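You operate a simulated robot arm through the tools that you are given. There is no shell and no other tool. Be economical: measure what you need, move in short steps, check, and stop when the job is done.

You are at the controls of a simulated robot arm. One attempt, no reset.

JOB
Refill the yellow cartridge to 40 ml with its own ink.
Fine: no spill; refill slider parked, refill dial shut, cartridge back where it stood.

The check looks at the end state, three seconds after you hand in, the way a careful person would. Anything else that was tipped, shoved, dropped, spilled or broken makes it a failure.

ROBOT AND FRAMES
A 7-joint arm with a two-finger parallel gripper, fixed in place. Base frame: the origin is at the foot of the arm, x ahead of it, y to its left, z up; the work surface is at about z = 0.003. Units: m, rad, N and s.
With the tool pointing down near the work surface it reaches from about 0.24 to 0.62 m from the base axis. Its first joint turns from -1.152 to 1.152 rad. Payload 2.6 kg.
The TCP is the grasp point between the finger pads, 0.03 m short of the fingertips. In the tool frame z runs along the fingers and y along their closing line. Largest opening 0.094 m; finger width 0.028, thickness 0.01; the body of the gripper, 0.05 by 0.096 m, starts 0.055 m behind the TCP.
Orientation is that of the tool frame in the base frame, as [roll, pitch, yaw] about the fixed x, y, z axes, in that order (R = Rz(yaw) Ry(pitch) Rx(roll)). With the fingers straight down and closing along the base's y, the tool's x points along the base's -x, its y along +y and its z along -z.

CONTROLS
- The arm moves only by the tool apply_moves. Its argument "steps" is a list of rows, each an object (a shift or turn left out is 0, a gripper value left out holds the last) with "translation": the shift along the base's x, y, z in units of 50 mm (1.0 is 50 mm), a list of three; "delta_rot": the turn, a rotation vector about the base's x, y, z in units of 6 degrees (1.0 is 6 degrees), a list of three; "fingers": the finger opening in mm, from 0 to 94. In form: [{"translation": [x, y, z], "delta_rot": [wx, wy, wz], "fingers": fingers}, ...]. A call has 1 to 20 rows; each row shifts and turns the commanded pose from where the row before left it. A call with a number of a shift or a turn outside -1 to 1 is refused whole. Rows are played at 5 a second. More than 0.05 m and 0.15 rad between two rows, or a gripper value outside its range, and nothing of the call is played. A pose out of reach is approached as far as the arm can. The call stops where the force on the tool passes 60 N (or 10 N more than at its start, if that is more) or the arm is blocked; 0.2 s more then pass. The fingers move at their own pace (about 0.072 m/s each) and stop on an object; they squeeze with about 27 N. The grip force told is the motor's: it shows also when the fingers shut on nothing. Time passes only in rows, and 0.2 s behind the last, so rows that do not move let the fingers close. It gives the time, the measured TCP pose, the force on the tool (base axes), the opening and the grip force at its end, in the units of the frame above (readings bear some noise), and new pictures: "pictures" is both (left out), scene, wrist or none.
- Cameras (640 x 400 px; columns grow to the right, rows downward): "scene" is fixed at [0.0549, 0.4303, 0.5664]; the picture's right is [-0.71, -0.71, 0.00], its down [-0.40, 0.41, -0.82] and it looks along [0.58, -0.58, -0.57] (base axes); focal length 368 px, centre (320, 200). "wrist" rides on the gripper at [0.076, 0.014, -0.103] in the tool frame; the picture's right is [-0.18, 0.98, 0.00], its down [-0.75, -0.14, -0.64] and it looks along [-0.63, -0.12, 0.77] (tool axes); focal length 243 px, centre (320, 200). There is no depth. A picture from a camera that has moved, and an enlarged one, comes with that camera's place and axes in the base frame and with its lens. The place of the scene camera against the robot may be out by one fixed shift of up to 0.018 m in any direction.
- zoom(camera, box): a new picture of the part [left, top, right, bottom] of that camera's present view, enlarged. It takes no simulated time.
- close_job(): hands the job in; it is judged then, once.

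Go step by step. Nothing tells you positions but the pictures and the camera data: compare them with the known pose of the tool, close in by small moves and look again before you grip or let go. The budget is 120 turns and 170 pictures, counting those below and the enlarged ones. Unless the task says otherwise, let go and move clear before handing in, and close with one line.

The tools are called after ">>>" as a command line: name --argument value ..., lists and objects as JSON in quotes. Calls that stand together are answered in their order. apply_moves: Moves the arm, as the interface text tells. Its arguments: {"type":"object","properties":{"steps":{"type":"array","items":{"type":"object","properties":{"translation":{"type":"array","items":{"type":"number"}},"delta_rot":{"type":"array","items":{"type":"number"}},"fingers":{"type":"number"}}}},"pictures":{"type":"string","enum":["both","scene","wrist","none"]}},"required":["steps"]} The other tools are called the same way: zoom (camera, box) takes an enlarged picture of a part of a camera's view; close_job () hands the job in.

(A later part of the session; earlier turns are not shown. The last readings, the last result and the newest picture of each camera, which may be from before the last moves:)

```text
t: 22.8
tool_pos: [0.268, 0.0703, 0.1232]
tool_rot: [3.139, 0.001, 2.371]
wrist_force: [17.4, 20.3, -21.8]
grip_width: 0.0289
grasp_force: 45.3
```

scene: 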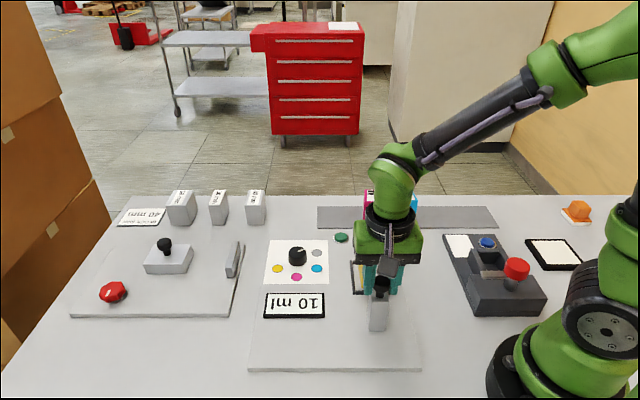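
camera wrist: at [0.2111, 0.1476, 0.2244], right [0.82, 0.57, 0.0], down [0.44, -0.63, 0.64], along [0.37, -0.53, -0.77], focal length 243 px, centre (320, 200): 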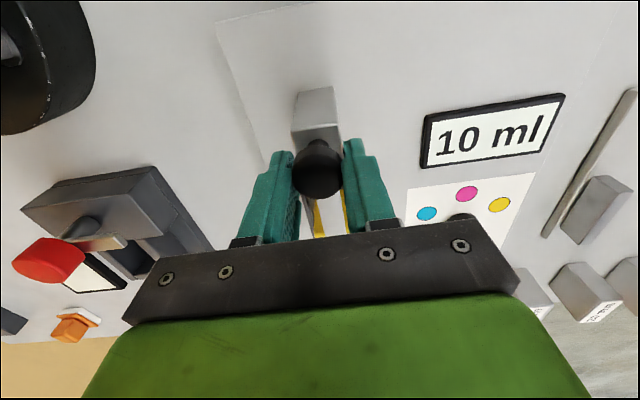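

>>> apply_moves --steps '[{"translation": [0.1, -0.04, 0]}, {}]' --pictures "none"

>>> apply_moves --steps '[{"translation": [0.07, -0.07, 0]}, {}]' --pictures "both"

>>> zoom --camera "scene" --box '[240, 220, 450, 370]'

```text
t: 23.4
tool_pos: [0.2722, 0.0689, 0.1236]
tool_rot: [-3.14, -0.003, 2.369]
wrist_force: [-14.4, 9.1, 25.2]
grip_width: 0.0288
grasp_force: 44.4
```

```text
t: 24.0
tool_pos: [0.2731, 0.0671, 0.1209]
tool_rot: [-3.133, -0.013, 2.369]
wrist_force: [-41.2, 31.1, 17.9]
grip_width: 0.029
grasp_force: 45.2
camera wrist: at [0.2298, 0.1299, 0.2245], right [0.82, 0.57, -0.01], down [0.45, -0.63, 0.63], along [0.36, -0.52, -0.77], focal length 243 px, centre (320, 200)
```

scene: 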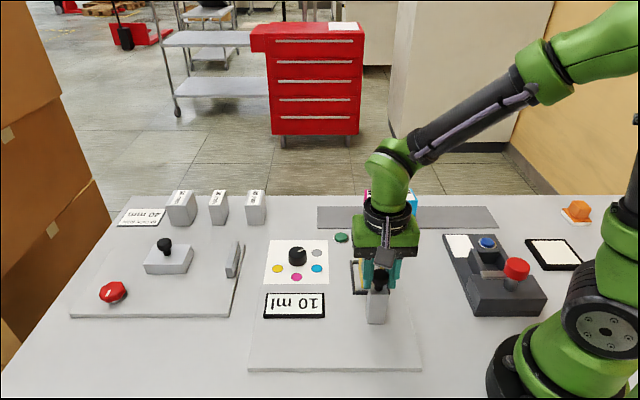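
wrist: 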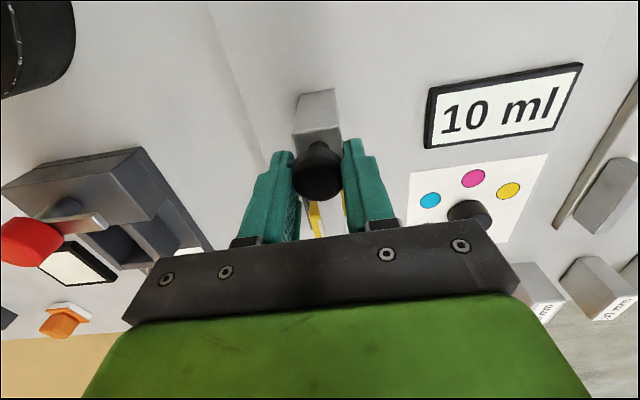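

```text
2.67 times, centred on (345, 295) of scene
camera zoom: at [0.0548, 0.4303, 0.5664], right [-0.71, -0.71, 0.0], down [-0.4, 0.41, -0.82], along [0.58, -0.58, -0.57], focal length 981 px, centre (253, -53)
```

zoom: 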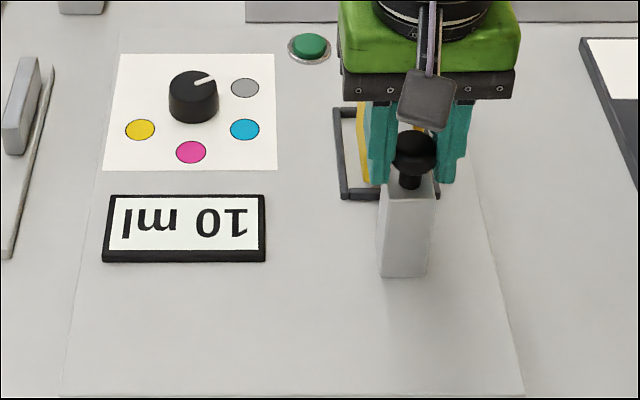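

The end stop is reached (about 60 mm of stroke). I relieve the force, release the knob and rise to check the cartridge.

>>> apply_moves --steps '[{"translation": [-0.05, 0.05, 0]}, {"fingers": 64}, {}, {}, {"translation": [0, 0, 0.7]}, {"translation": [0, 0, 0.7]}, {"translation": [0, 0, 0.6]}, {}]'

>>> zoom --camera "wrist" --box '[220, 60, 460, 210]'

>>> zoom --camera "scene" --box '[240, 220, 450, 370]'

```text
t: 25.8
tool_pos: [0.2762, 0.0674, 0.2217]
tool_rot: [-3.141, 0.001, 2.37]
wrist_force: [0.5, -0.7, 0.2]
grip_width: 0.0641
grasp_force: 0.1
camera wrist: at [0.2309, 0.1302, 0.3244], right [0.82, 0.58, 0.0], down [0.44, -0.63, 0.64], along [0.37, -0.52, -0.77], focal length 243 px, centre (320, 200)
```

scene: 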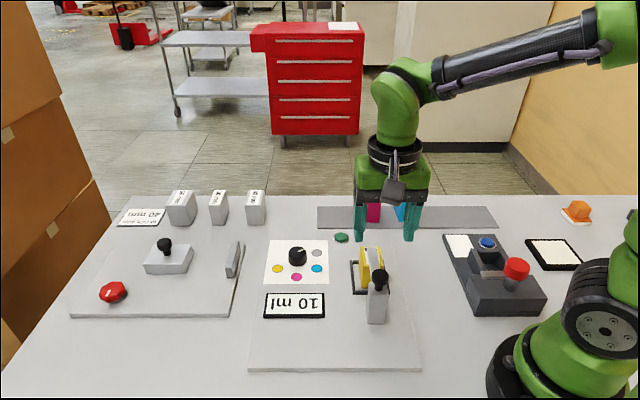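
wrist: 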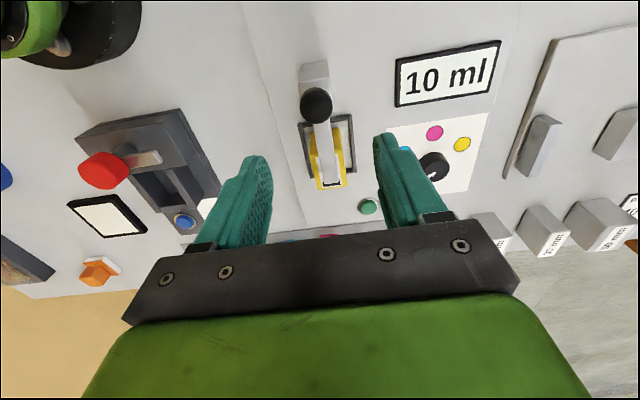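

```text
2.67 times, centred on (340, 135) of wrist
camera zoom: at [0.2309, 0.1302, 0.3244], right [0.82, 0.58, 0.0], down [0.44, -0.63, 0.64], along [0.37, -0.52, -0.77], focal length 647 px, centre (267, 373)
```

zoom: 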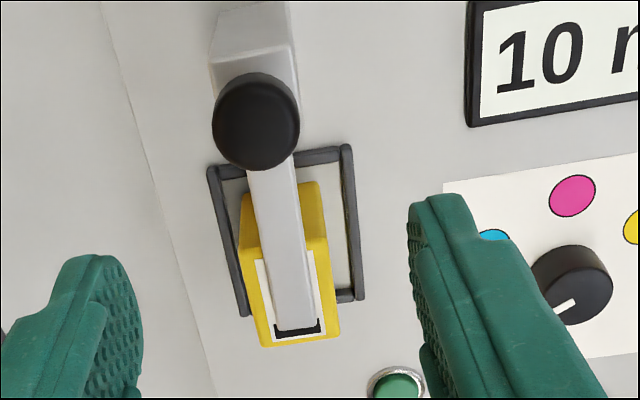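

```text
2.67 times, centred on (345, 295) of scene
camera zoom: at [0.0549, 0.4303, 0.5664], right [-0.71, -0.71, 0.0], down [-0.4, 0.41, -0.82], along [0.58, -0.58, -0.57], focal length 981 px, centre (253, -53)
```

zoom: 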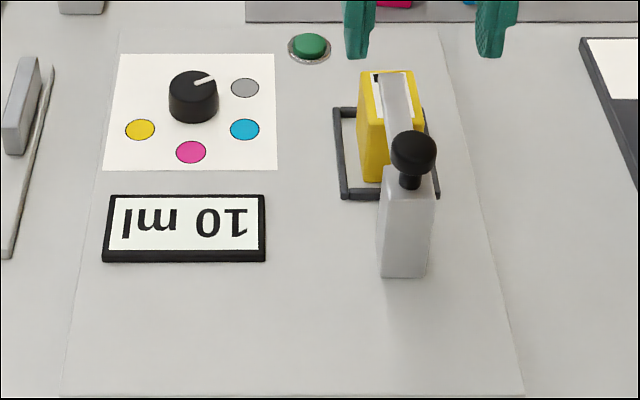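

The spout lies over the cartridge top and the cartridge hasn't shifted. Fitting the four dots gives the dial centre ≈ (0.474, 0.069); I go above it.

>>> apply_moves --steps '[{"translation": [0.8, 0.01, 0], "fingers": 70}, {"translation": [0.8, 0.01, 0]}, {"translation": [0.8, 0.01, -0.2]}, {"translation": [0.8, 0, -0.4]}, {"translation": [0.76, 0, -0.4]}, {}]'

>>> zoom --camera "wrist" --box '[200, 30, 440, 180]'

>>> zoom --camera "scene" --box '[220, 150, 400, 290]'

```text
t: 27.2
tool_pos: [0.4716, 0.0642, 0.173]
tool_rot: [-3.141, 0.0, 2.372]
wrist_force: [-0.5, -0.6, -0.6]
grip_width: 0.0703
grasp_force: 0.0
camera wrist: at [0.4268, 0.1277, 0.2748], right [0.82, 0.58, 0.0], down [0.44, -0.63, 0.64], along [0.37, -0.52, -0.77], focal length 243 px, centre (320, 200)
```

scene: 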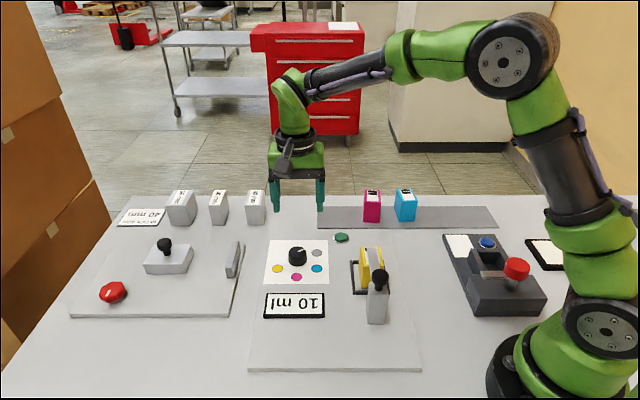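
wrist: 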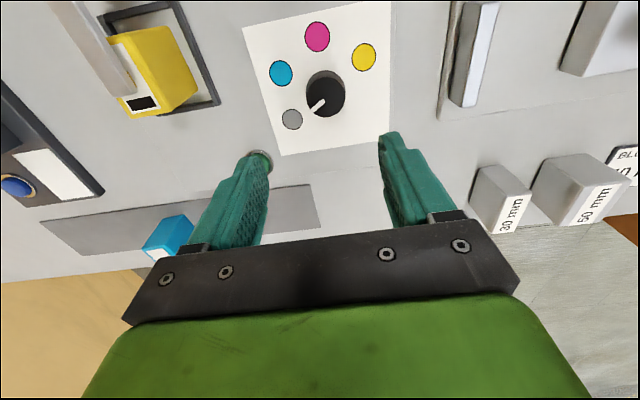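

```text
2.67 times, centred on (320, 105) of wrist
camera zoom: at [0.4268, 0.1277, 0.2748], right [0.82, 0.58, 0.0], down [0.44, -0.63, 0.64], along [0.37, -0.52, -0.77], focal length 647 px, centre (320, 453)
```

zoom: 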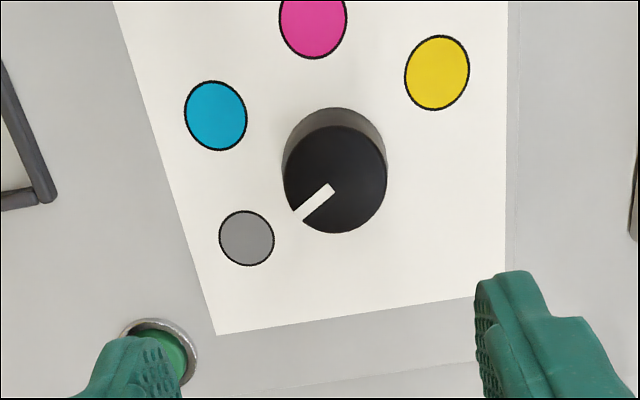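

```text
2.86 times, centred on (310, 220) of scene
camera zoom: at [0.0549, 0.4303, 0.5664], right [-0.71, -0.71, 0.0], down [-0.4, 0.41, -0.82], along [0.58, -0.58, -0.57], focal length 1051 px, centre (349, 143)
```

zoom: 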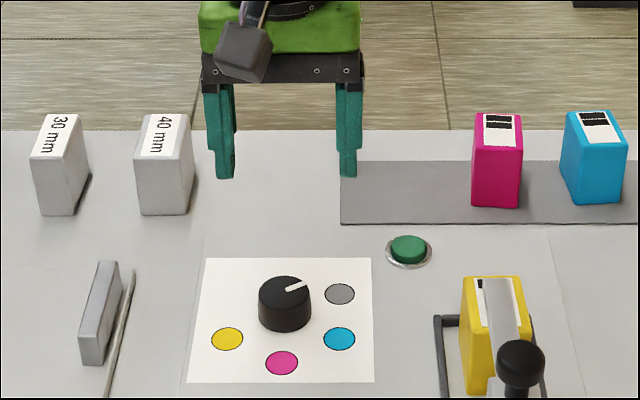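

Dial centre ≈ (0.474, 0.072), top z≈0.033, pointer on grey. I lower the open fingers around it.

>>> apply_moves --steps '[{"translation": [0.05, 0.14, -0.6]}, {"translation": [0, 0, -0.8]}, {"translation": [0, 0, -0.7]}, {"translation": [0, 0, -0.46]}, {}]'

>>> zoom --camera "wrist" --box '[200, 60, 440, 210]'

>>> zoom --camera "scene" --box '[220, 190, 400, 330]'

```text
t: 28.4
tool_pos: [0.4738, 0.0734, 0.0442]
tool_rot: [3.142, -0.001, 2.371]
wrist_force: [0.1, 0.4, 0.1]
grip_width: 0.0696
grasp_force: 0.0
camera wrist: at [0.4294, 0.1362, 0.1468], right [0.82, 0.58, 0.0], down [0.44, -0.63, 0.64], along [0.37, -0.53, -0.77], focal length 243 px, centre (320, 200)
```

scene: 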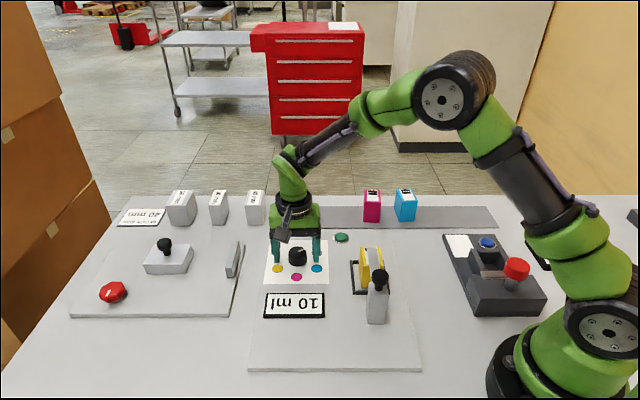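
wrist: 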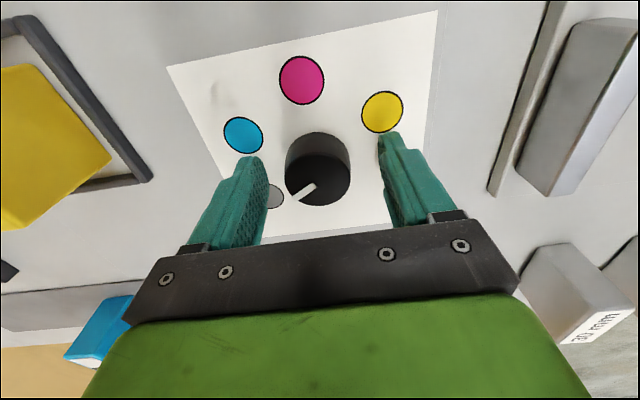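

```text
2.67 times, centred on (320, 135) of wrist
camera zoom: at [0.4294, 0.1362, 0.1468], right [0.82, 0.58, 0.0], down [0.44, -0.63, 0.64], along [0.37, -0.53, -0.77], focal length 647 px, centre (320, 373)
```

zoom: 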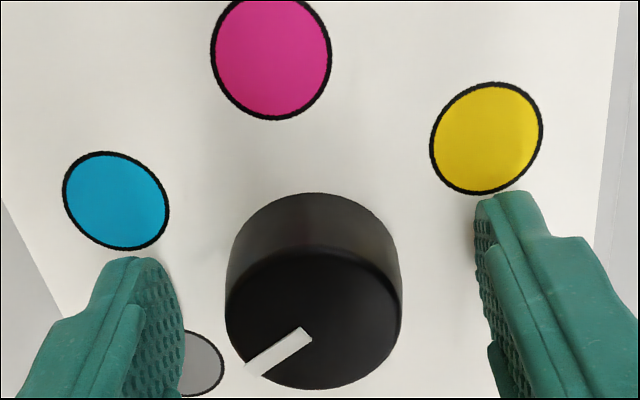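

```text
2.86 times, centred on (310, 260) of scene
camera zoom: at [0.0549, 0.4303, 0.5664], right [-0.71, -0.71, 0.0], down [-0.4, 0.41, -0.82], along [0.58, -0.58, -0.57], focal length 1051 px, centre (349, 29)
```

zoom: 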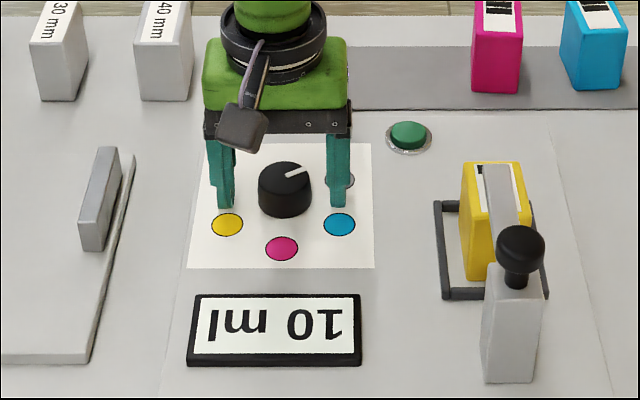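

Slightly off centre by ~3 mm; I correct and close on the dial.

>>> apply_moves --steps '[{"translation": [-0.03, -0.06, 0]}, {"fingers": 25}, {}, {}, {}]' --pictures "none"

```text
t: 29.6
tool_pos: [0.4721, 0.0718, 0.0446]
tool_rot: [3.139, 0.0, 2.371]
wrist_force: [10.7, 6.8, -6.9]
grip_width: 0.0391
grasp_force: 45.0
```

Gripped. I test the turn in the direction that avoids other colours (counter-clockwise from above) by a little.

>>> apply_moves --steps '[{"translation": [0.02, 0.015, 0]}, {"delta_rot": [0, 0, 0.5]}, {"delta_rot": [0, 0, 0.5]}, {"delta_rot": [0, 0, 0.5]}, {}]' --pictures "both"

>>> zoom --camera "wrist" --box '[200, 60, 440, 210]'

```text
t: 30.8
tool_pos: [0.4732, 0.0709, 0.0445]
tool_rot: [-3.139, -0.003, 2.525]
wrist_force: [-14.9, -11.3, 10.0]
grip_width: 0.0396
grasp_force: 45.3
camera wrist: at [0.4204, 0.1265, 0.1468], right [0.72, 0.7, 0.0], down [0.54, -0.55, 0.64], along [0.44, -0.46, -0.77], focal length 243 px, centre (320, 200)
```

scene: 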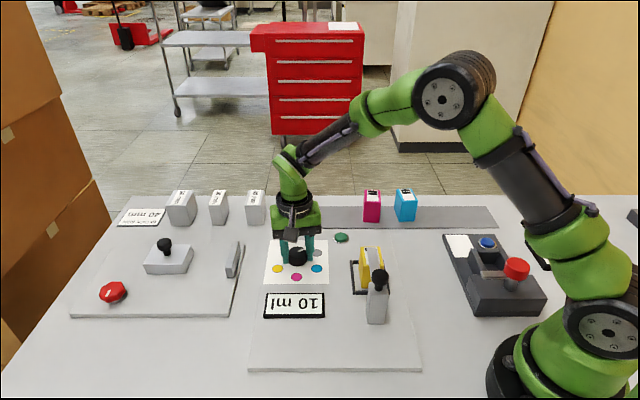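
wrist: 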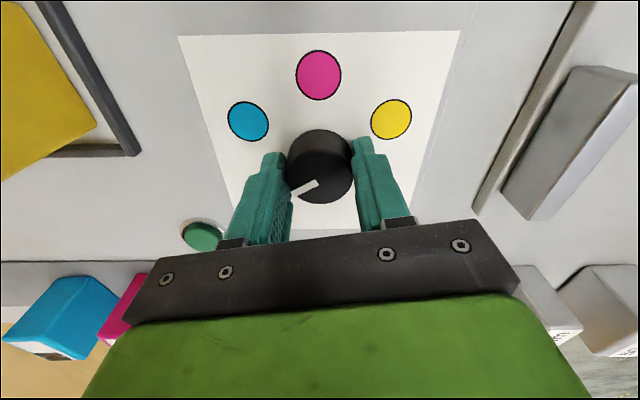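

```text
2.67 times, centred on (320, 135) of wrist
camera zoom: at [0.4204, 0.1265, 0.1468], right [0.72, 0.7, 0.0], down [0.54, -0.55, 0.64], along [0.44, -0.46, -0.77], focal length 647 px, centre (320, 373)
```

zoom: 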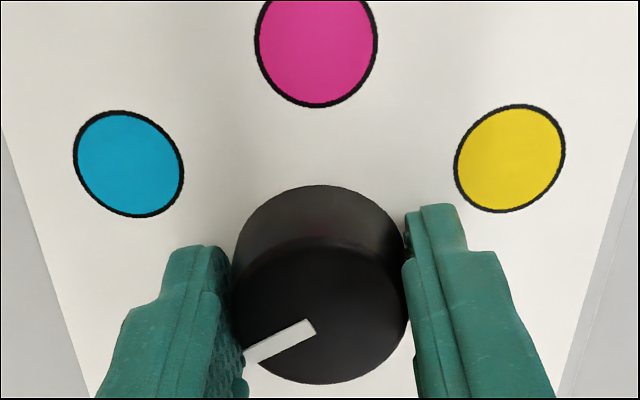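

>>> zoom --camera "scene" --box '[250, 220, 350, 300]'

>>> apply_moves --steps '[{"delta_rot": [0, 0, 0.8]}, {"delta_rot": [0, 0, 0.8]}, {}]' --pictures "wrist"

>>> zoom --camera "scene" --box '[250, 220, 350, 300]'

```text
5.00 times, centred on (300, 260) of scene
camera zoom: at [0.0549, 0.4302, 0.5664], right [-0.71, -0.71, 0.0], down [-0.4, 0.41, -0.82], along [0.58, -0.58, -0.57], focal length 1839 px, centre (420, -100)
```

zoom: 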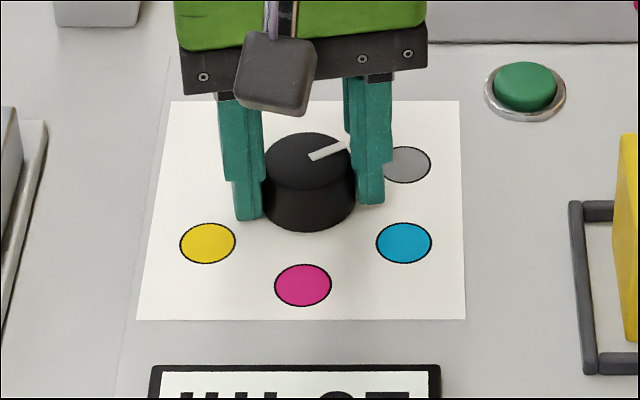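

```text
t: 31.6
tool_pos: [0.4736, 0.0708, 0.0445]
tool_rot: [-3.139, 0.0, 2.693]
wrist_force: [-18.6, -17.2, 5.6]
grip_width: 0.0393
grasp_force: 44.8
camera wrist: at [0.412, 0.1168, 0.1463], right [0.59, 0.81, 0.0], down [0.62, -0.45, 0.64], along [0.51, -0.38, -0.77], focal length 243 px, centre (320, 200)
```

wrist: 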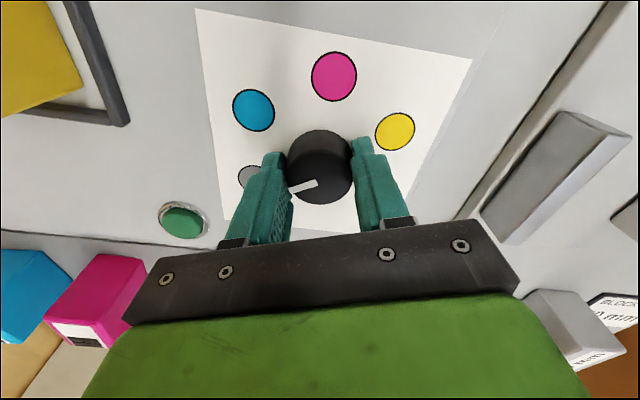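

```text
5.00 times, centred on (300, 260) of scene
camera zoom: at [0.0549, 0.4303, 0.5664], right [-0.71, -0.71, 0.0], down [-0.4, 0.41, -0.82], along [0.58, -0.58, -0.57], focal length 1839 px, centre (420, -100)
```

zoom: 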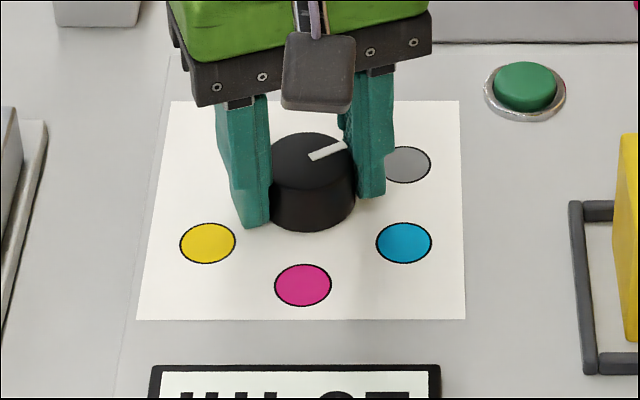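

>>> zoom --camera "wrist" --box '[230, 110, 390, 210]'

>>> zoom --camera "scene" --box '[275, 235, 325, 275]'

```text
4.00 times, centred on (310, 160) of wrist
camera zoom: at [0.412, 0.1168, 0.1463], right [0.59, 0.81, 0.0], down [0.62, -0.45, 0.64], along [0.51, -0.38, -0.77], focal length 970 px, centre (360, 360)
```

zoom: 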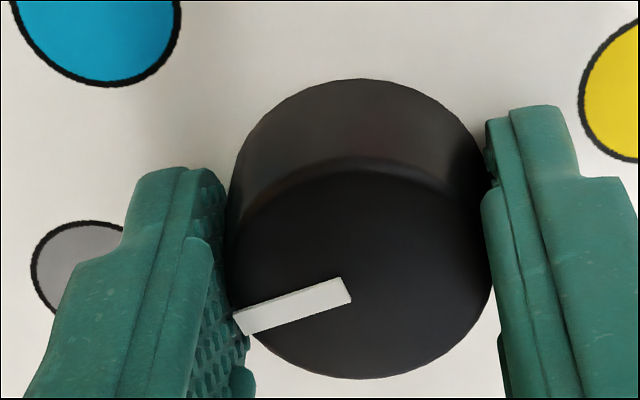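

```text
10.00 times, centred on (300, 255) of scene
camera zoom: at [0.0549, 0.4303, 0.5664], right [-0.71, -0.71, 0.0], down [-0.4, 0.41, -0.82], along [0.58, -0.58, -0.57], focal length 3678 px, centre (520, -350)
```

zoom: 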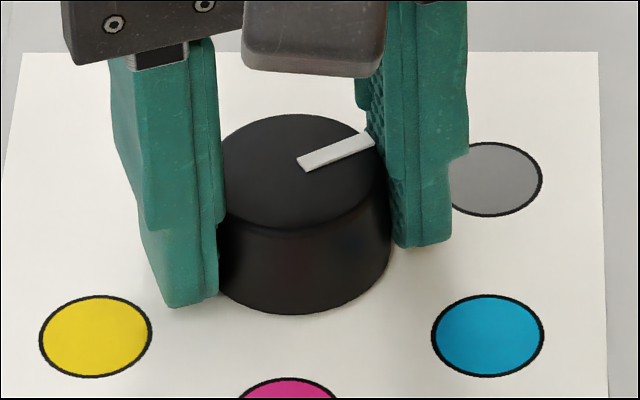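

The dial stayed put while the fingers slipped, so there is a stop in that direction; the dial must turn clockwise through the colours. I open, rotate the open hand to yaw ≈180°, and regrip.

>>> apply_moves --steps '[{"fingers": 62}, {"translation": [-0.025, -0.02, 0]}, {}, {"delta_rot": [0, 0, 1]}, {"delta_rot": [0, 0, 1]}, {"delta_rot": [0, 0, 1]}, {"delta_rot": [0, 0, 1]}, {"delta_rot": [0, 0, 0.3]}, {}]' --pictures "wrist"

>>> zoom --camera "wrist" --box '[200, 60, 440, 210]'

```text
t: 33.6
tool_pos: [0.474, 0.0708, 0.0449]
tool_rot: [3.141, 0.0, -3.137]
wrist_force: [0.1, 0.2, -0.7]
grip_width: 0.0621
grasp_force: 0.0
camera wrist: at [0.3975, 0.0854, 0.1472], right [0.18, 0.98, 0.0], down [0.75, -0.14, 0.64], along [0.63, -0.12, -0.77], focal length 243 px, centre (320, 200)
```

wrist: 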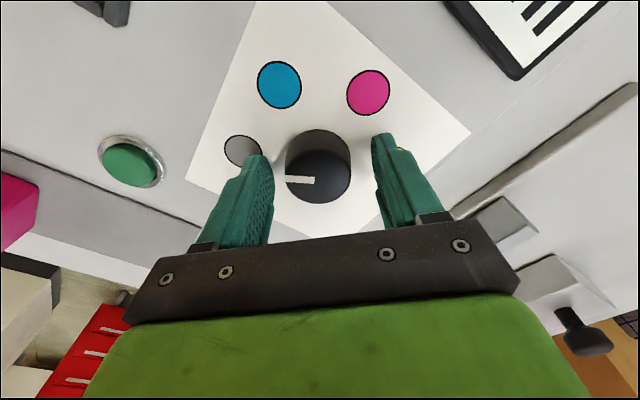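

```text
2.67 times, centred on (320, 135) of wrist
camera zoom: at [0.3975, 0.0854, 0.1472], right [0.18, 0.98, 0.0], down [0.75, -0.14, 0.64], along [0.63, -0.12, -0.77], focal length 647 px, centre (320, 373)
```

zoom: 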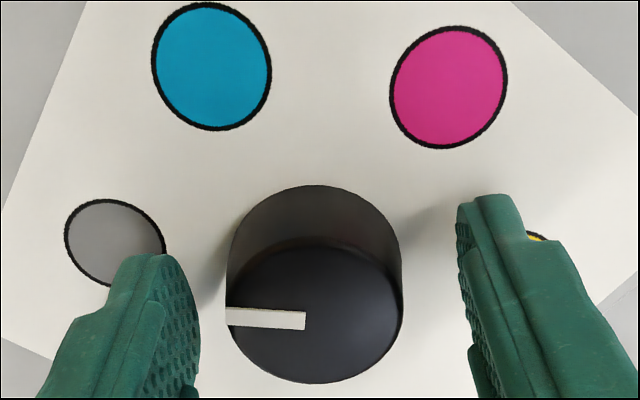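

>>> apply_moves --steps '[{"fingers": 25}, {}, {}, {"delta_rot": [0, 0, -0.7]}, {"delta_rot": [0, 0, -0.7]}, {"delta_rot": [0, 0, -0.7]}, {}]' --pictures "both"

>>> zoom --camera "wrist" --box '[230, 110, 390, 210]'

>>> zoom --camera "scene" --box '[240, 220, 400, 330]'

```text
t: 35.2
tool_pos: [0.4746, 0.0704, 0.0445]
tool_rot: [-3.141, -0.001, 2.922]
wrist_force: [-8.5, -14.9, 14.6]
grip_width: 0.0391
grasp_force: 44.9
camera wrist: at [0.4026, 0.1012, 0.1471], right [0.39, 0.92, 0.0], down [0.7, -0.3, 0.64], along [0.59, -0.25, -0.77], focal length 243 px, centre (320, 200)
```

scene: 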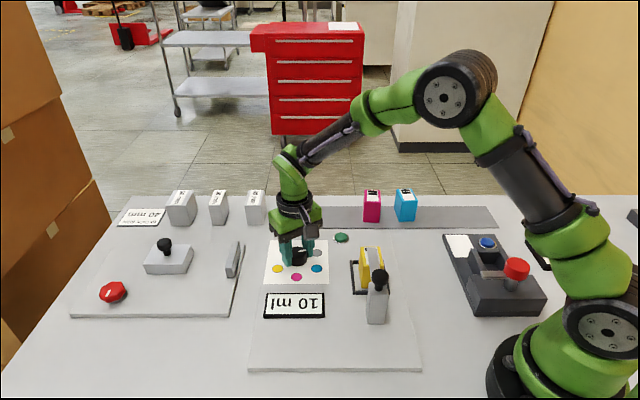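
wrist: 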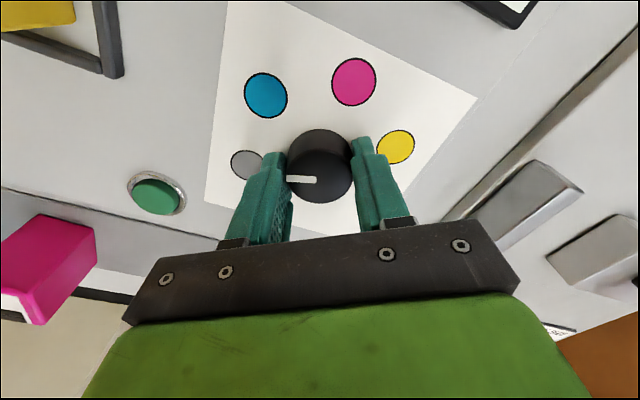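

```text
4.00 times, centred on (310, 160) of wrist
camera zoom: at [0.4026, 0.1012, 0.1471], right [0.39, 0.92, 0.0], down [0.7, -0.3, 0.64], along [0.59, -0.25, -0.77], focal length 970 px, centre (360, 360)
```

zoom: 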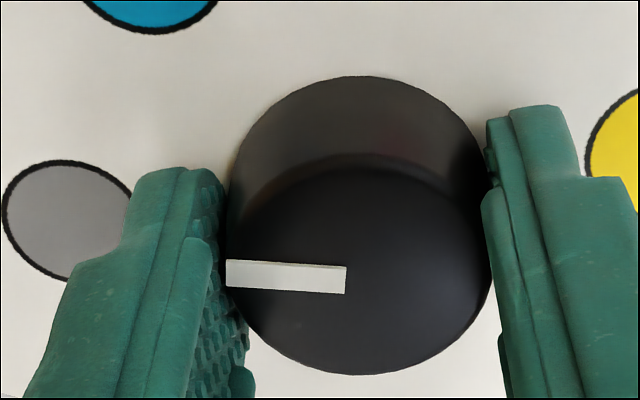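

```text
3.64 times, centred on (320, 275) of scene
camera zoom: at [0.0548, 0.4302, 0.5664], right [-0.71, -0.71, 0.0], down [-0.4, 0.41, -0.82], along [0.58, -0.58, -0.57], focal length 1337 px, centre (320, -73)
```

zoom: 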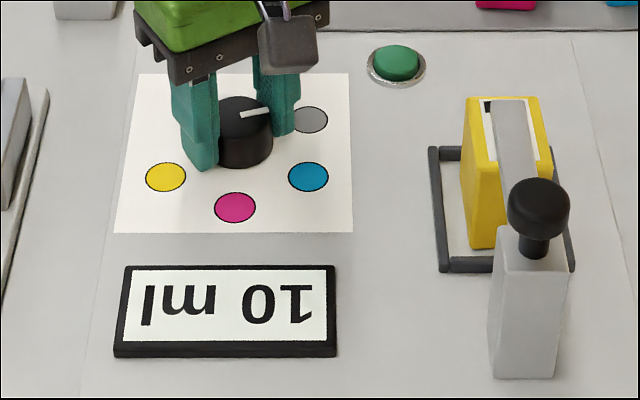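

The dial turns clockwise with the tool. I continue to midway between cyan and magenta, watching the display.

>>> apply_moves --steps '[{"translation": [-0.01, -0.02, 0], "delta_rot": [0, 0, -0.9]}, {"delta_rot": [0, 0, -1]}, {"delta_rot": [0, 0, -1]}, {"delta_rot": [0, 0, -1]}, {"delta_rot": [0, 0, -1]}, {"delta_rot": [0, 0, -1]}, {"delta_rot": [0, 0, -1]}, {"delta_rot": [0, 0, -1]}, {"delta_rot": [0, 0, -1]}, {"delta_rot": [0, 0, -1]}, {"delta_rot": [0, 0, -1]}, {"delta_rot": [0, 0, -1]}, {"delta_rot": [0, 0, -1]}, {}]' --pictures "both"

>>> zoom --camera "scene" --box '[240, 220, 400, 330]'

```text
t: 38.2
tool_pos: [0.4725, 0.0705, 0.0465]
tool_rot: [3.136, 0.0, 1.574]
wrist_force: [28.8, 7.9, -19.4]
grip_width: 0.039
grasp_force: 45.1
camera wrist: at [0.4871, 0.1473, 0.1473], right [0.98, -0.18, 0.01], down [-0.14, -0.75, 0.64], along [-0.11, -0.63, -0.77], focal length 243 px, centre (320, 200)
```

scene: 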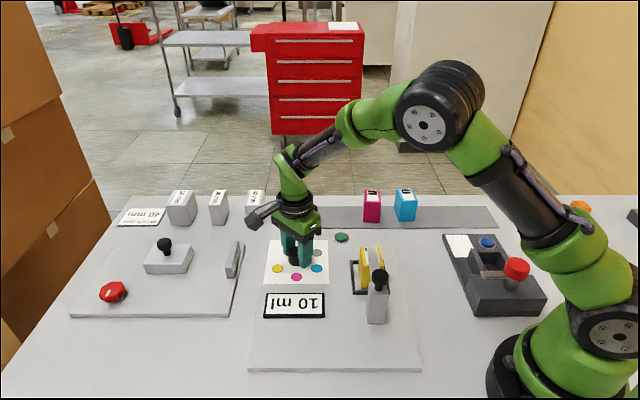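
wrist: 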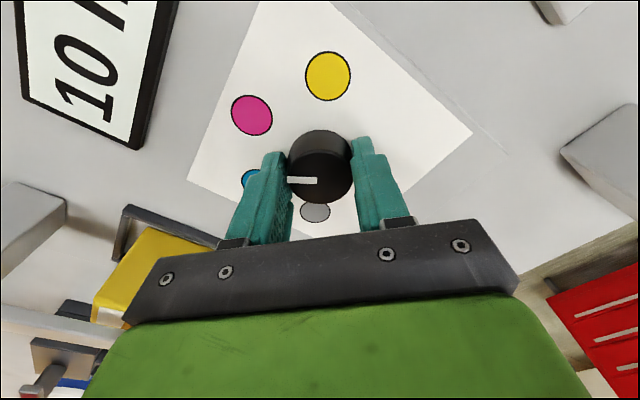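

```text
3.64 times, centred on (320, 275) of scene
camera zoom: at [0.055, 0.4303, 0.5664], right [-0.71, -0.71, 0.0], down [-0.4, 0.41, -0.82], along [0.58, -0.58, -0.57], focal length 1337 px, centre (320, -73)
```

zoom: 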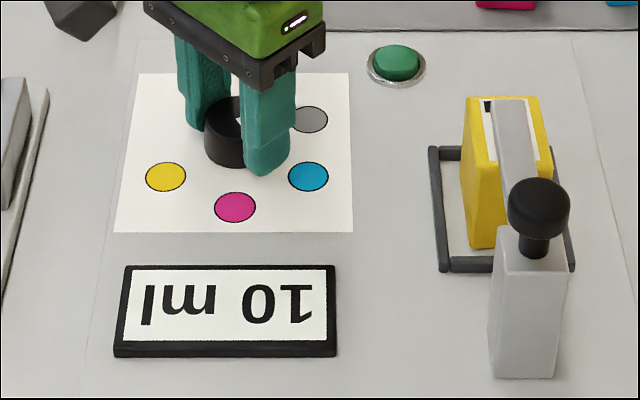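

Display still shows 10 ml; the pointer lies between cyan and magenta. I regrip for the remaining ~90°.

>>> apply_moves --steps '[{"translation": [0.03, 0, 0]}, {"fingers": 62}, {}, {"delta_rot": [0, 0, 1]}, {"delta_rot": [0, 0, 1]}, {"delta_rot": [0, 0, 1]}, {"delta_rot": [0, 0, 1]}, {"delta_rot": [0, 0, 1]}, {"delta_rot": [0, 0, 1]}, {"delta_rot": [0, 0, 1]}, {"delta_rot": [0, 0, 1]}, {"delta_rot": [0, 0, 1]}, {"delta_rot": [0, 0, 1]}, {"delta_rot": [0, 0, 1]}, {"delta_rot": [0, 0, 1]}, {"delta_rot": [0, 0, 1]}, {"delta_rot": [0, 0, 1]}, {"delta_rot": [0, 0, 1]}, {}]' --pictures "wrist"

>>> zoom --camera "wrist" --box '[200, 60, 440, 210]'

>>> zoom --camera "scene" --box '[240, 220, 400, 330]'

```text
t: 42.2
tool_pos: [0.4746, 0.0708, 0.0439]
tool_rot: [3.142, 0.0, -3.136]
wrist_force: [0.3, 0.0, -0.4]
grip_width: 0.0619
grasp_force: 0.1
camera wrist: at [0.3979, 0.0843, 0.1472], right [0.18, 0.98, 0.0], down [0.75, -0.14, 0.64], along [0.63, -0.12, -0.77], focal length 243 px, centre (320, 200)
```

wrist: 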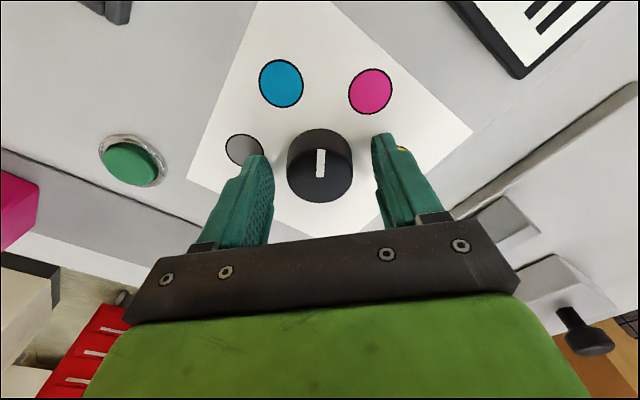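

```text
2.67 times, centred on (320, 135) of wrist
camera zoom: at [0.3979, 0.0843, 0.1472], right [0.18, 0.98, 0.0], down [0.75, -0.14, 0.64], along [0.63, -0.12, -0.77], focal length 647 px, centre (320, 373)
```

zoom: 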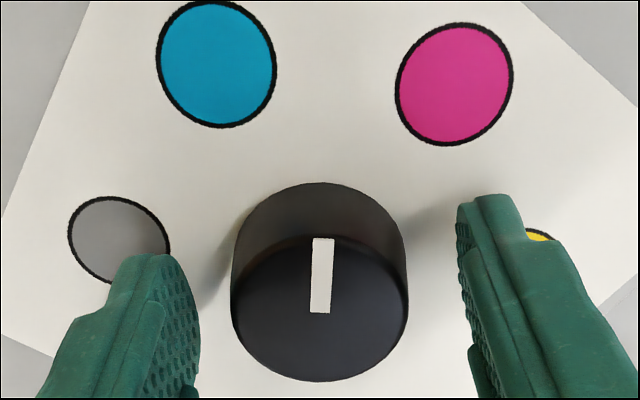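

```text
3.64 times, centred on (320, 275) of scene
camera zoom: at [0.0549, 0.4303, 0.5664], right [-0.71, -0.71, 0.0], down [-0.4, 0.41, -0.82], along [0.58, -0.58, -0.57], focal length 1337 px, centre (320, -73)
```

zoom: 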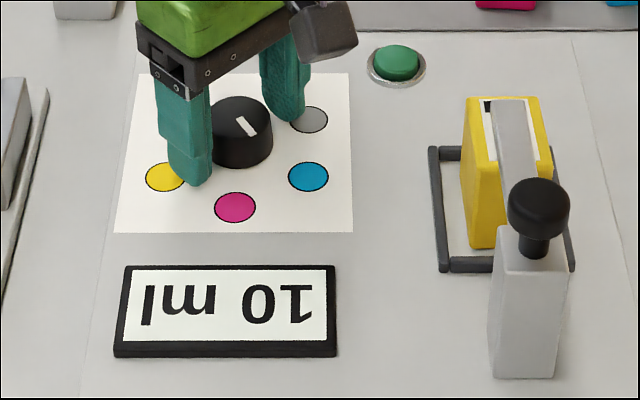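

>>> apply_moves --steps '[{"fingers": 25}, {}, {}, {"delta_rot": [0, 0, -1]}, {"delta_rot": [0, 0, -1]}, {"delta_rot": [0, 0, -1]}, {"delta_rot": [0, 0, -1]}, {"delta_rot": [0, 0, -1]}, {"delta_rot": [0, 0, -1]}, {"delta_rot": [0, 0, -1]}, {"delta_rot": [0, 0, -1]}, {"delta_rot": [0, 0, -1]}, {"delta_rot": [0, 0, -1]}, {"delta_rot": [0, 0, -1]}, {"delta_rot": [0, 0, -1]}, {"delta_rot": [0, 0, -1]}, {}]' --pictures "both"

>>> zoom --camera "wrist" --box '[200, 60, 440, 210]'

>>> zoom --camera "scene" --box '[240, 220, 400, 330]'

```text
t: 45.8
tool_pos: [0.4735, 0.0703, 0.0432]
tool_rot: [3.141, 0.002, 1.78]
wrist_force: [-10.7, -6.4, 13.3]
grip_width: 0.0389
grasp_force: 44.9
camera wrist: at [0.4722, 0.1477, 0.1473], right [1.0, 0.03, 0.0], down [0.02, -0.77, 0.64], along [0.02, -0.64, -0.77], focal length 243 px, centre (320, 200)
```

scene: 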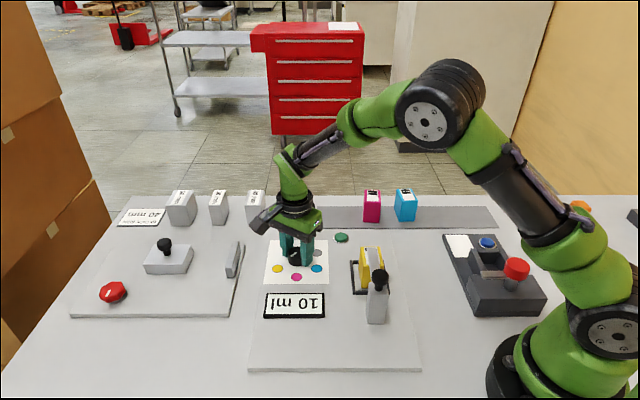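
wrist: 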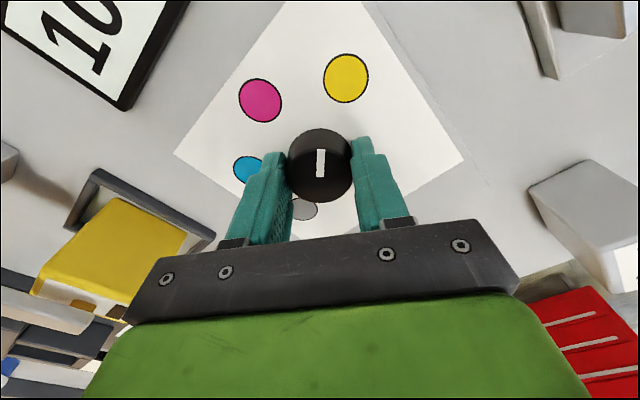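

```text
2.67 times, centred on (320, 135) of wrist
camera zoom: at [0.4722, 0.1477, 0.1473], right [1.0, 0.03, 0.0], down [0.02, -0.77, 0.64], along [0.02, -0.64, -0.77], focal length 647 px, centre (320, 373)
```

zoom: 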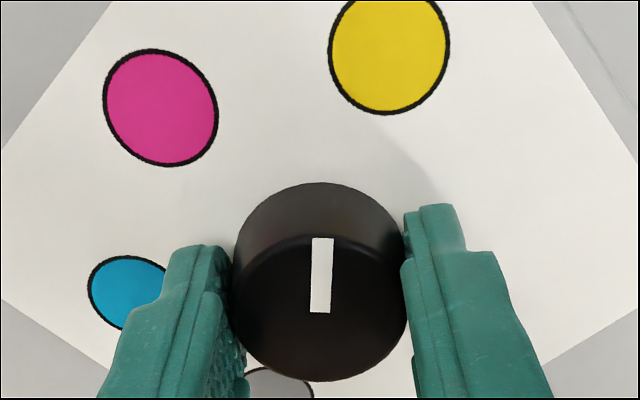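

```text
3.64 times, centred on (320, 275) of scene
camera zoom: at [0.0548, 0.4302, 0.5664], right [-0.71, -0.71, 0.0], down [-0.4, 0.41, -0.82], along [0.58, -0.58, -0.57], focal length 1337 px, centre (320, -73)
```

zoom: 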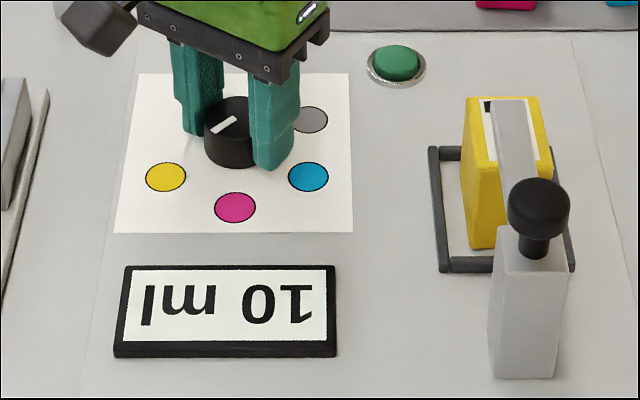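

Pointer is ~14° short of yellow. Finish the turn.

>>> apply_moves --steps '[{"delta_rot": [0, 0, -0.8]}, {"delta_rot": [0, 0, -0.8]}, {"delta_rot": [0, 0, -0.7]}, {}]' --pictures "both"

>>> zoom --camera "wrist" --box '[200, 60, 440, 210]'

>>> zoom --camera "scene" --box '[240, 220, 400, 330]'

```text
t: 46.8
tool_pos: [0.4725, 0.0703, 0.0438]
tool_rot: [-3.14, -0.001, 1.543]
wrist_force: [-14.8, -4.1, 17.6]
grip_width: 0.0389
grasp_force: 45.0
camera wrist: at [0.4908, 0.1459, 0.1473], right [0.98, -0.21, 0.0], down [-0.16, -0.75, 0.64], along [-0.14, -0.63, -0.77], focal length 243 px, centre (320, 200)
```

scene: 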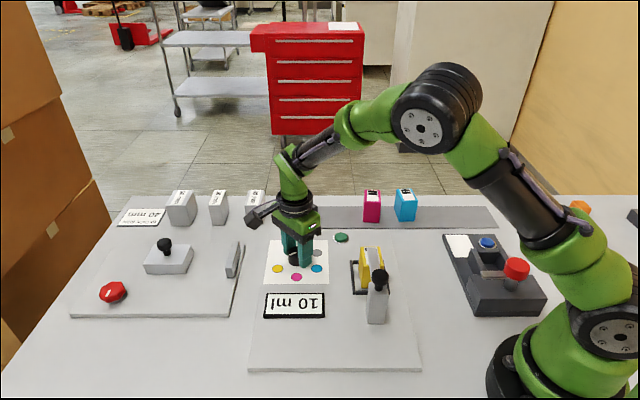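
wrist: 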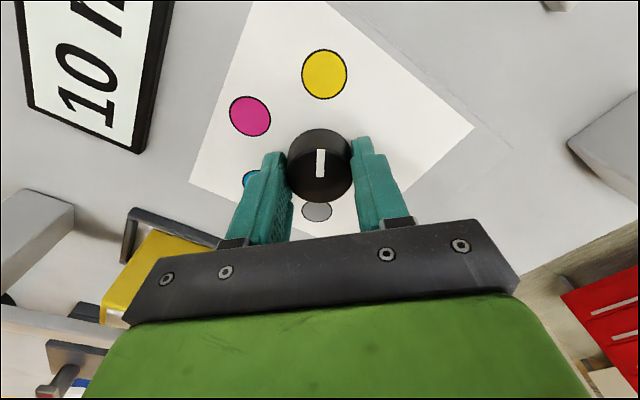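

```text
2.67 times, centred on (320, 135) of wrist
camera zoom: at [0.4908, 0.1459, 0.1473], right [0.98, -0.21, 0.0], down [-0.16, -0.75, 0.64], along [-0.14, -0.63, -0.77], focal length 647 px, centre (320, 373)
```

zoom: 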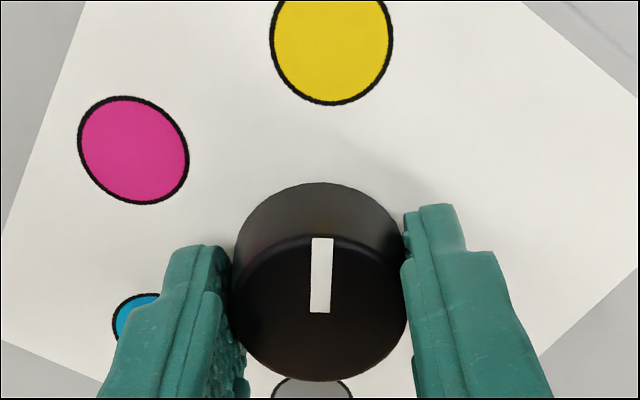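

```text
3.64 times, centred on (320, 275) of scene
camera zoom: at [0.0548, 0.4303, 0.5664], right [-0.71, -0.71, 0.0], down [-0.4, 0.41, -0.82], along [0.58, -0.58, -0.57], focal length 1337 px, centre (320, -73)
```

zoom: 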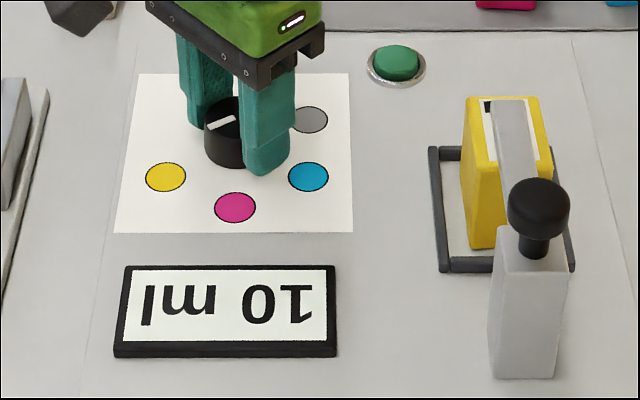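

The pointer is on yellow; display still 10 ml. I release, rise, and go with closed fingers above the green button, about (0.455, −0.0455).

>>> apply_moves --steps '[{"fingers": 62}, {}, {}, {"translation": [0, 0, 0.8]}, {"translation": [0, 0, 0.8], "fingers": 0}, {"translation": [-0.1, -0.8, 0]}, {"translation": [-0.1, -0.8, 0]}, {"translation": [-0.1, -0.7, 0]}, {}]' --pictures "both"

>>> zoom --camera "scene" --box '[240, 190, 420, 330]'

```text
t: 48.8
tool_pos: [0.4585, -0.0452, 0.1245]
tool_rot: [-3.141, -0.001, 1.542]
wrist_force: [0.4, -0.8, -0.3]
grip_width: 0.0
grasp_force: 27.0
camera wrist: at [0.4755, 0.0308, 0.2272], right [0.98, -0.21, 0.0], down [-0.16, -0.75, 0.64], along [-0.14, -0.63, -0.77], focal length 243 px, centre (320, 200)
```

scene: 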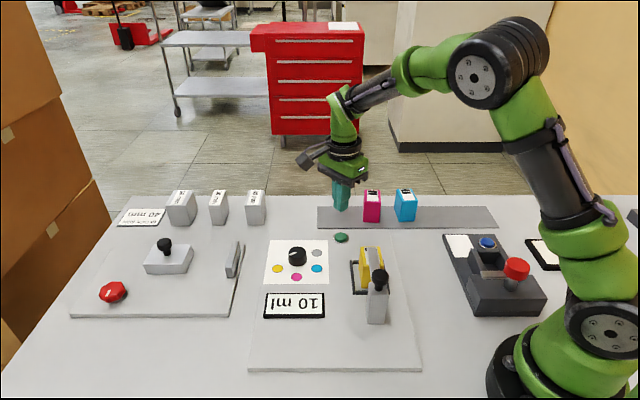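
wrist: 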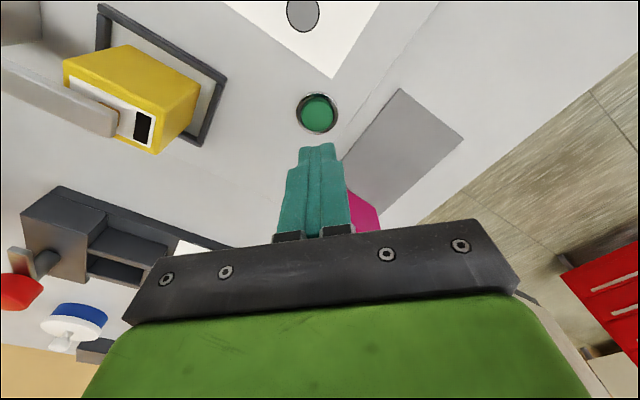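

```text
2.86 times, centred on (330, 260) of scene
camera zoom: at [0.0549, 0.4302, 0.5664], right [-0.71, -0.71, 0.0], down [-0.4, 0.41, -0.82], along [0.58, -0.58, -0.57], focal length 1051 px, centre (291, 29)
```

zoom: 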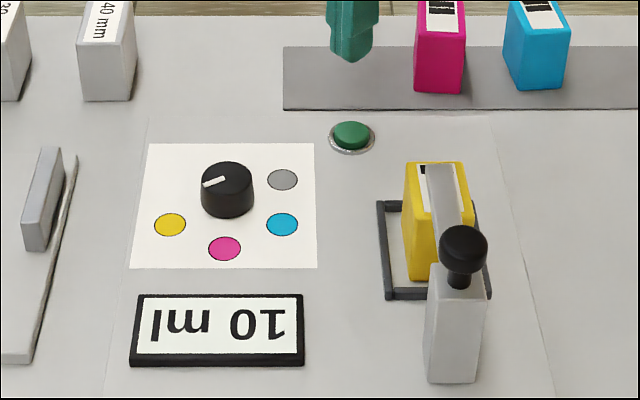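

Button ≈ (0.4555, −0.044). I lower until just above it.

>>> apply_moves --steps '[{"translation": [-0.06, 0.02, -0.6]}, {"translation": [0, 0, -0.6]}, {}]' --pictures "both"

>>> zoom --camera "scene" --box '[290, 190, 390, 260]'

```text
t: 49.6
tool_pos: [0.4538, -0.0441, 0.0661]
tool_rot: [3.141, 0.001, 1.542]
wrist_force: [-0.1, 0.9, 0.7]
grip_width: 0.0001
grasp_force: 27.3
camera wrist: at [0.4713, 0.032, 0.1677], right [0.98, -0.21, 0.0], down [-0.16, -0.75, 0.64], along [-0.14, -0.63, -0.77], focal length 243 px, centre (320, 200)
```

scene: 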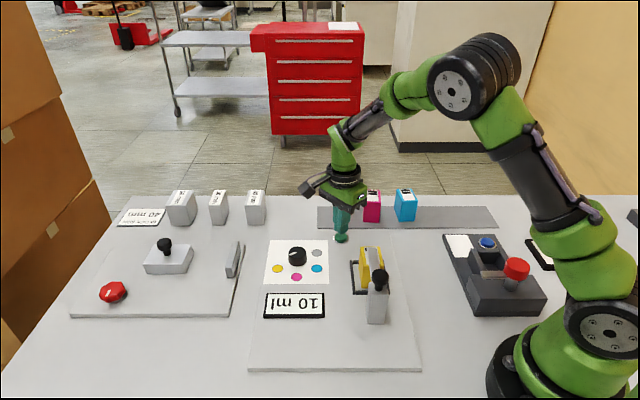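
wrist: 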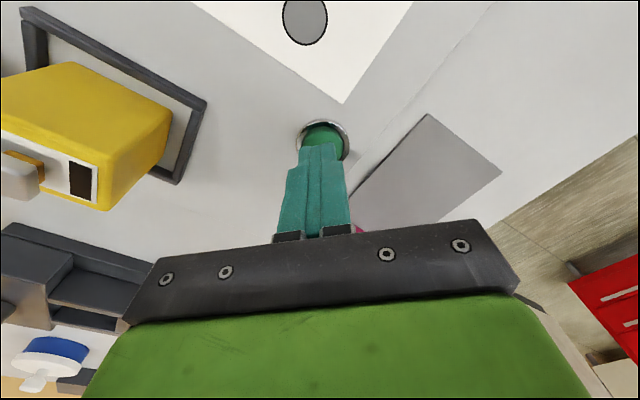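

```text
5.71 times, centred on (340, 225) of scene
camera zoom: at [0.0549, 0.4303, 0.5664], right [-0.71, -0.71, 0.0], down [-0.4, 0.41, -0.82], along [0.58, -0.58, -0.57], focal length 2102 px, centre (206, 57)
```

zoom: 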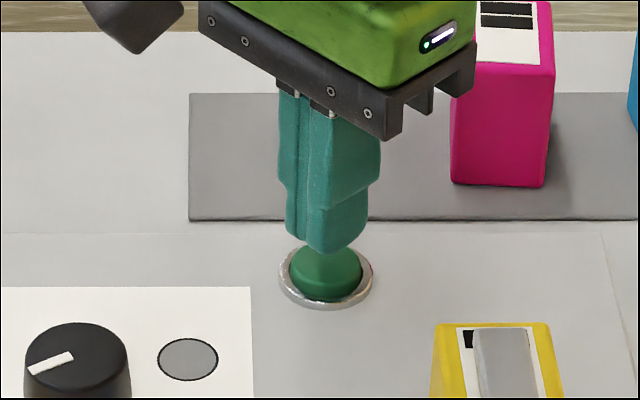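

Aligned. A first short press: down and immediately up, then read the display.

>>> apply_moves --steps '[{"translation": [0.02, 0.01, -0.2]}, {"translation": [0, 0, -0.1]}, {"translation": [0, 0, -0.06]}, {"translation": [0, 0, 0.2]}, {}]' --pictures "scene"

>>> zoom --camera "scene" --box '[240, 220, 400, 330]'

```text
t: 50.8
tool_pos: [0.4569, -0.0433, 0.0576]
tool_rot: [3.141, 0.0, 1.544]
wrist_force: [-0.2, -0.5, -0.3]
grip_width: 0.0
grasp_force: 26.9
```

scene: 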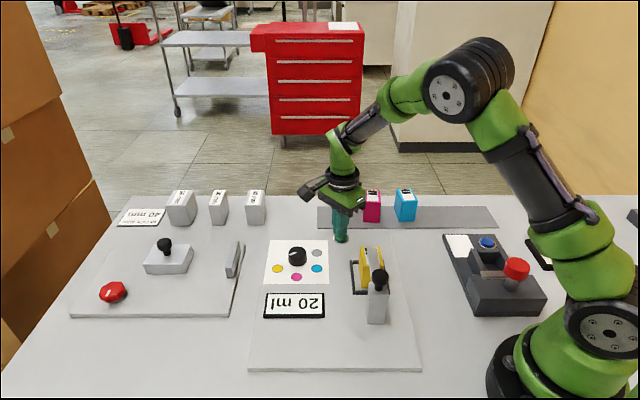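

```text
3.64 times, centred on (320, 275) of scene
camera zoom: at [0.0549, 0.4303, 0.5664], right [-0.71, -0.71, 0.0], down [-0.4, 0.41, -0.82], along [0.58, -0.58, -0.57], focal length 1337 px, centre (320, -73)
```

zoom: 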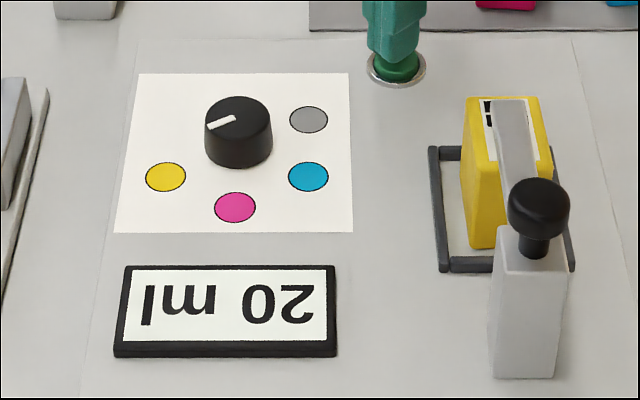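

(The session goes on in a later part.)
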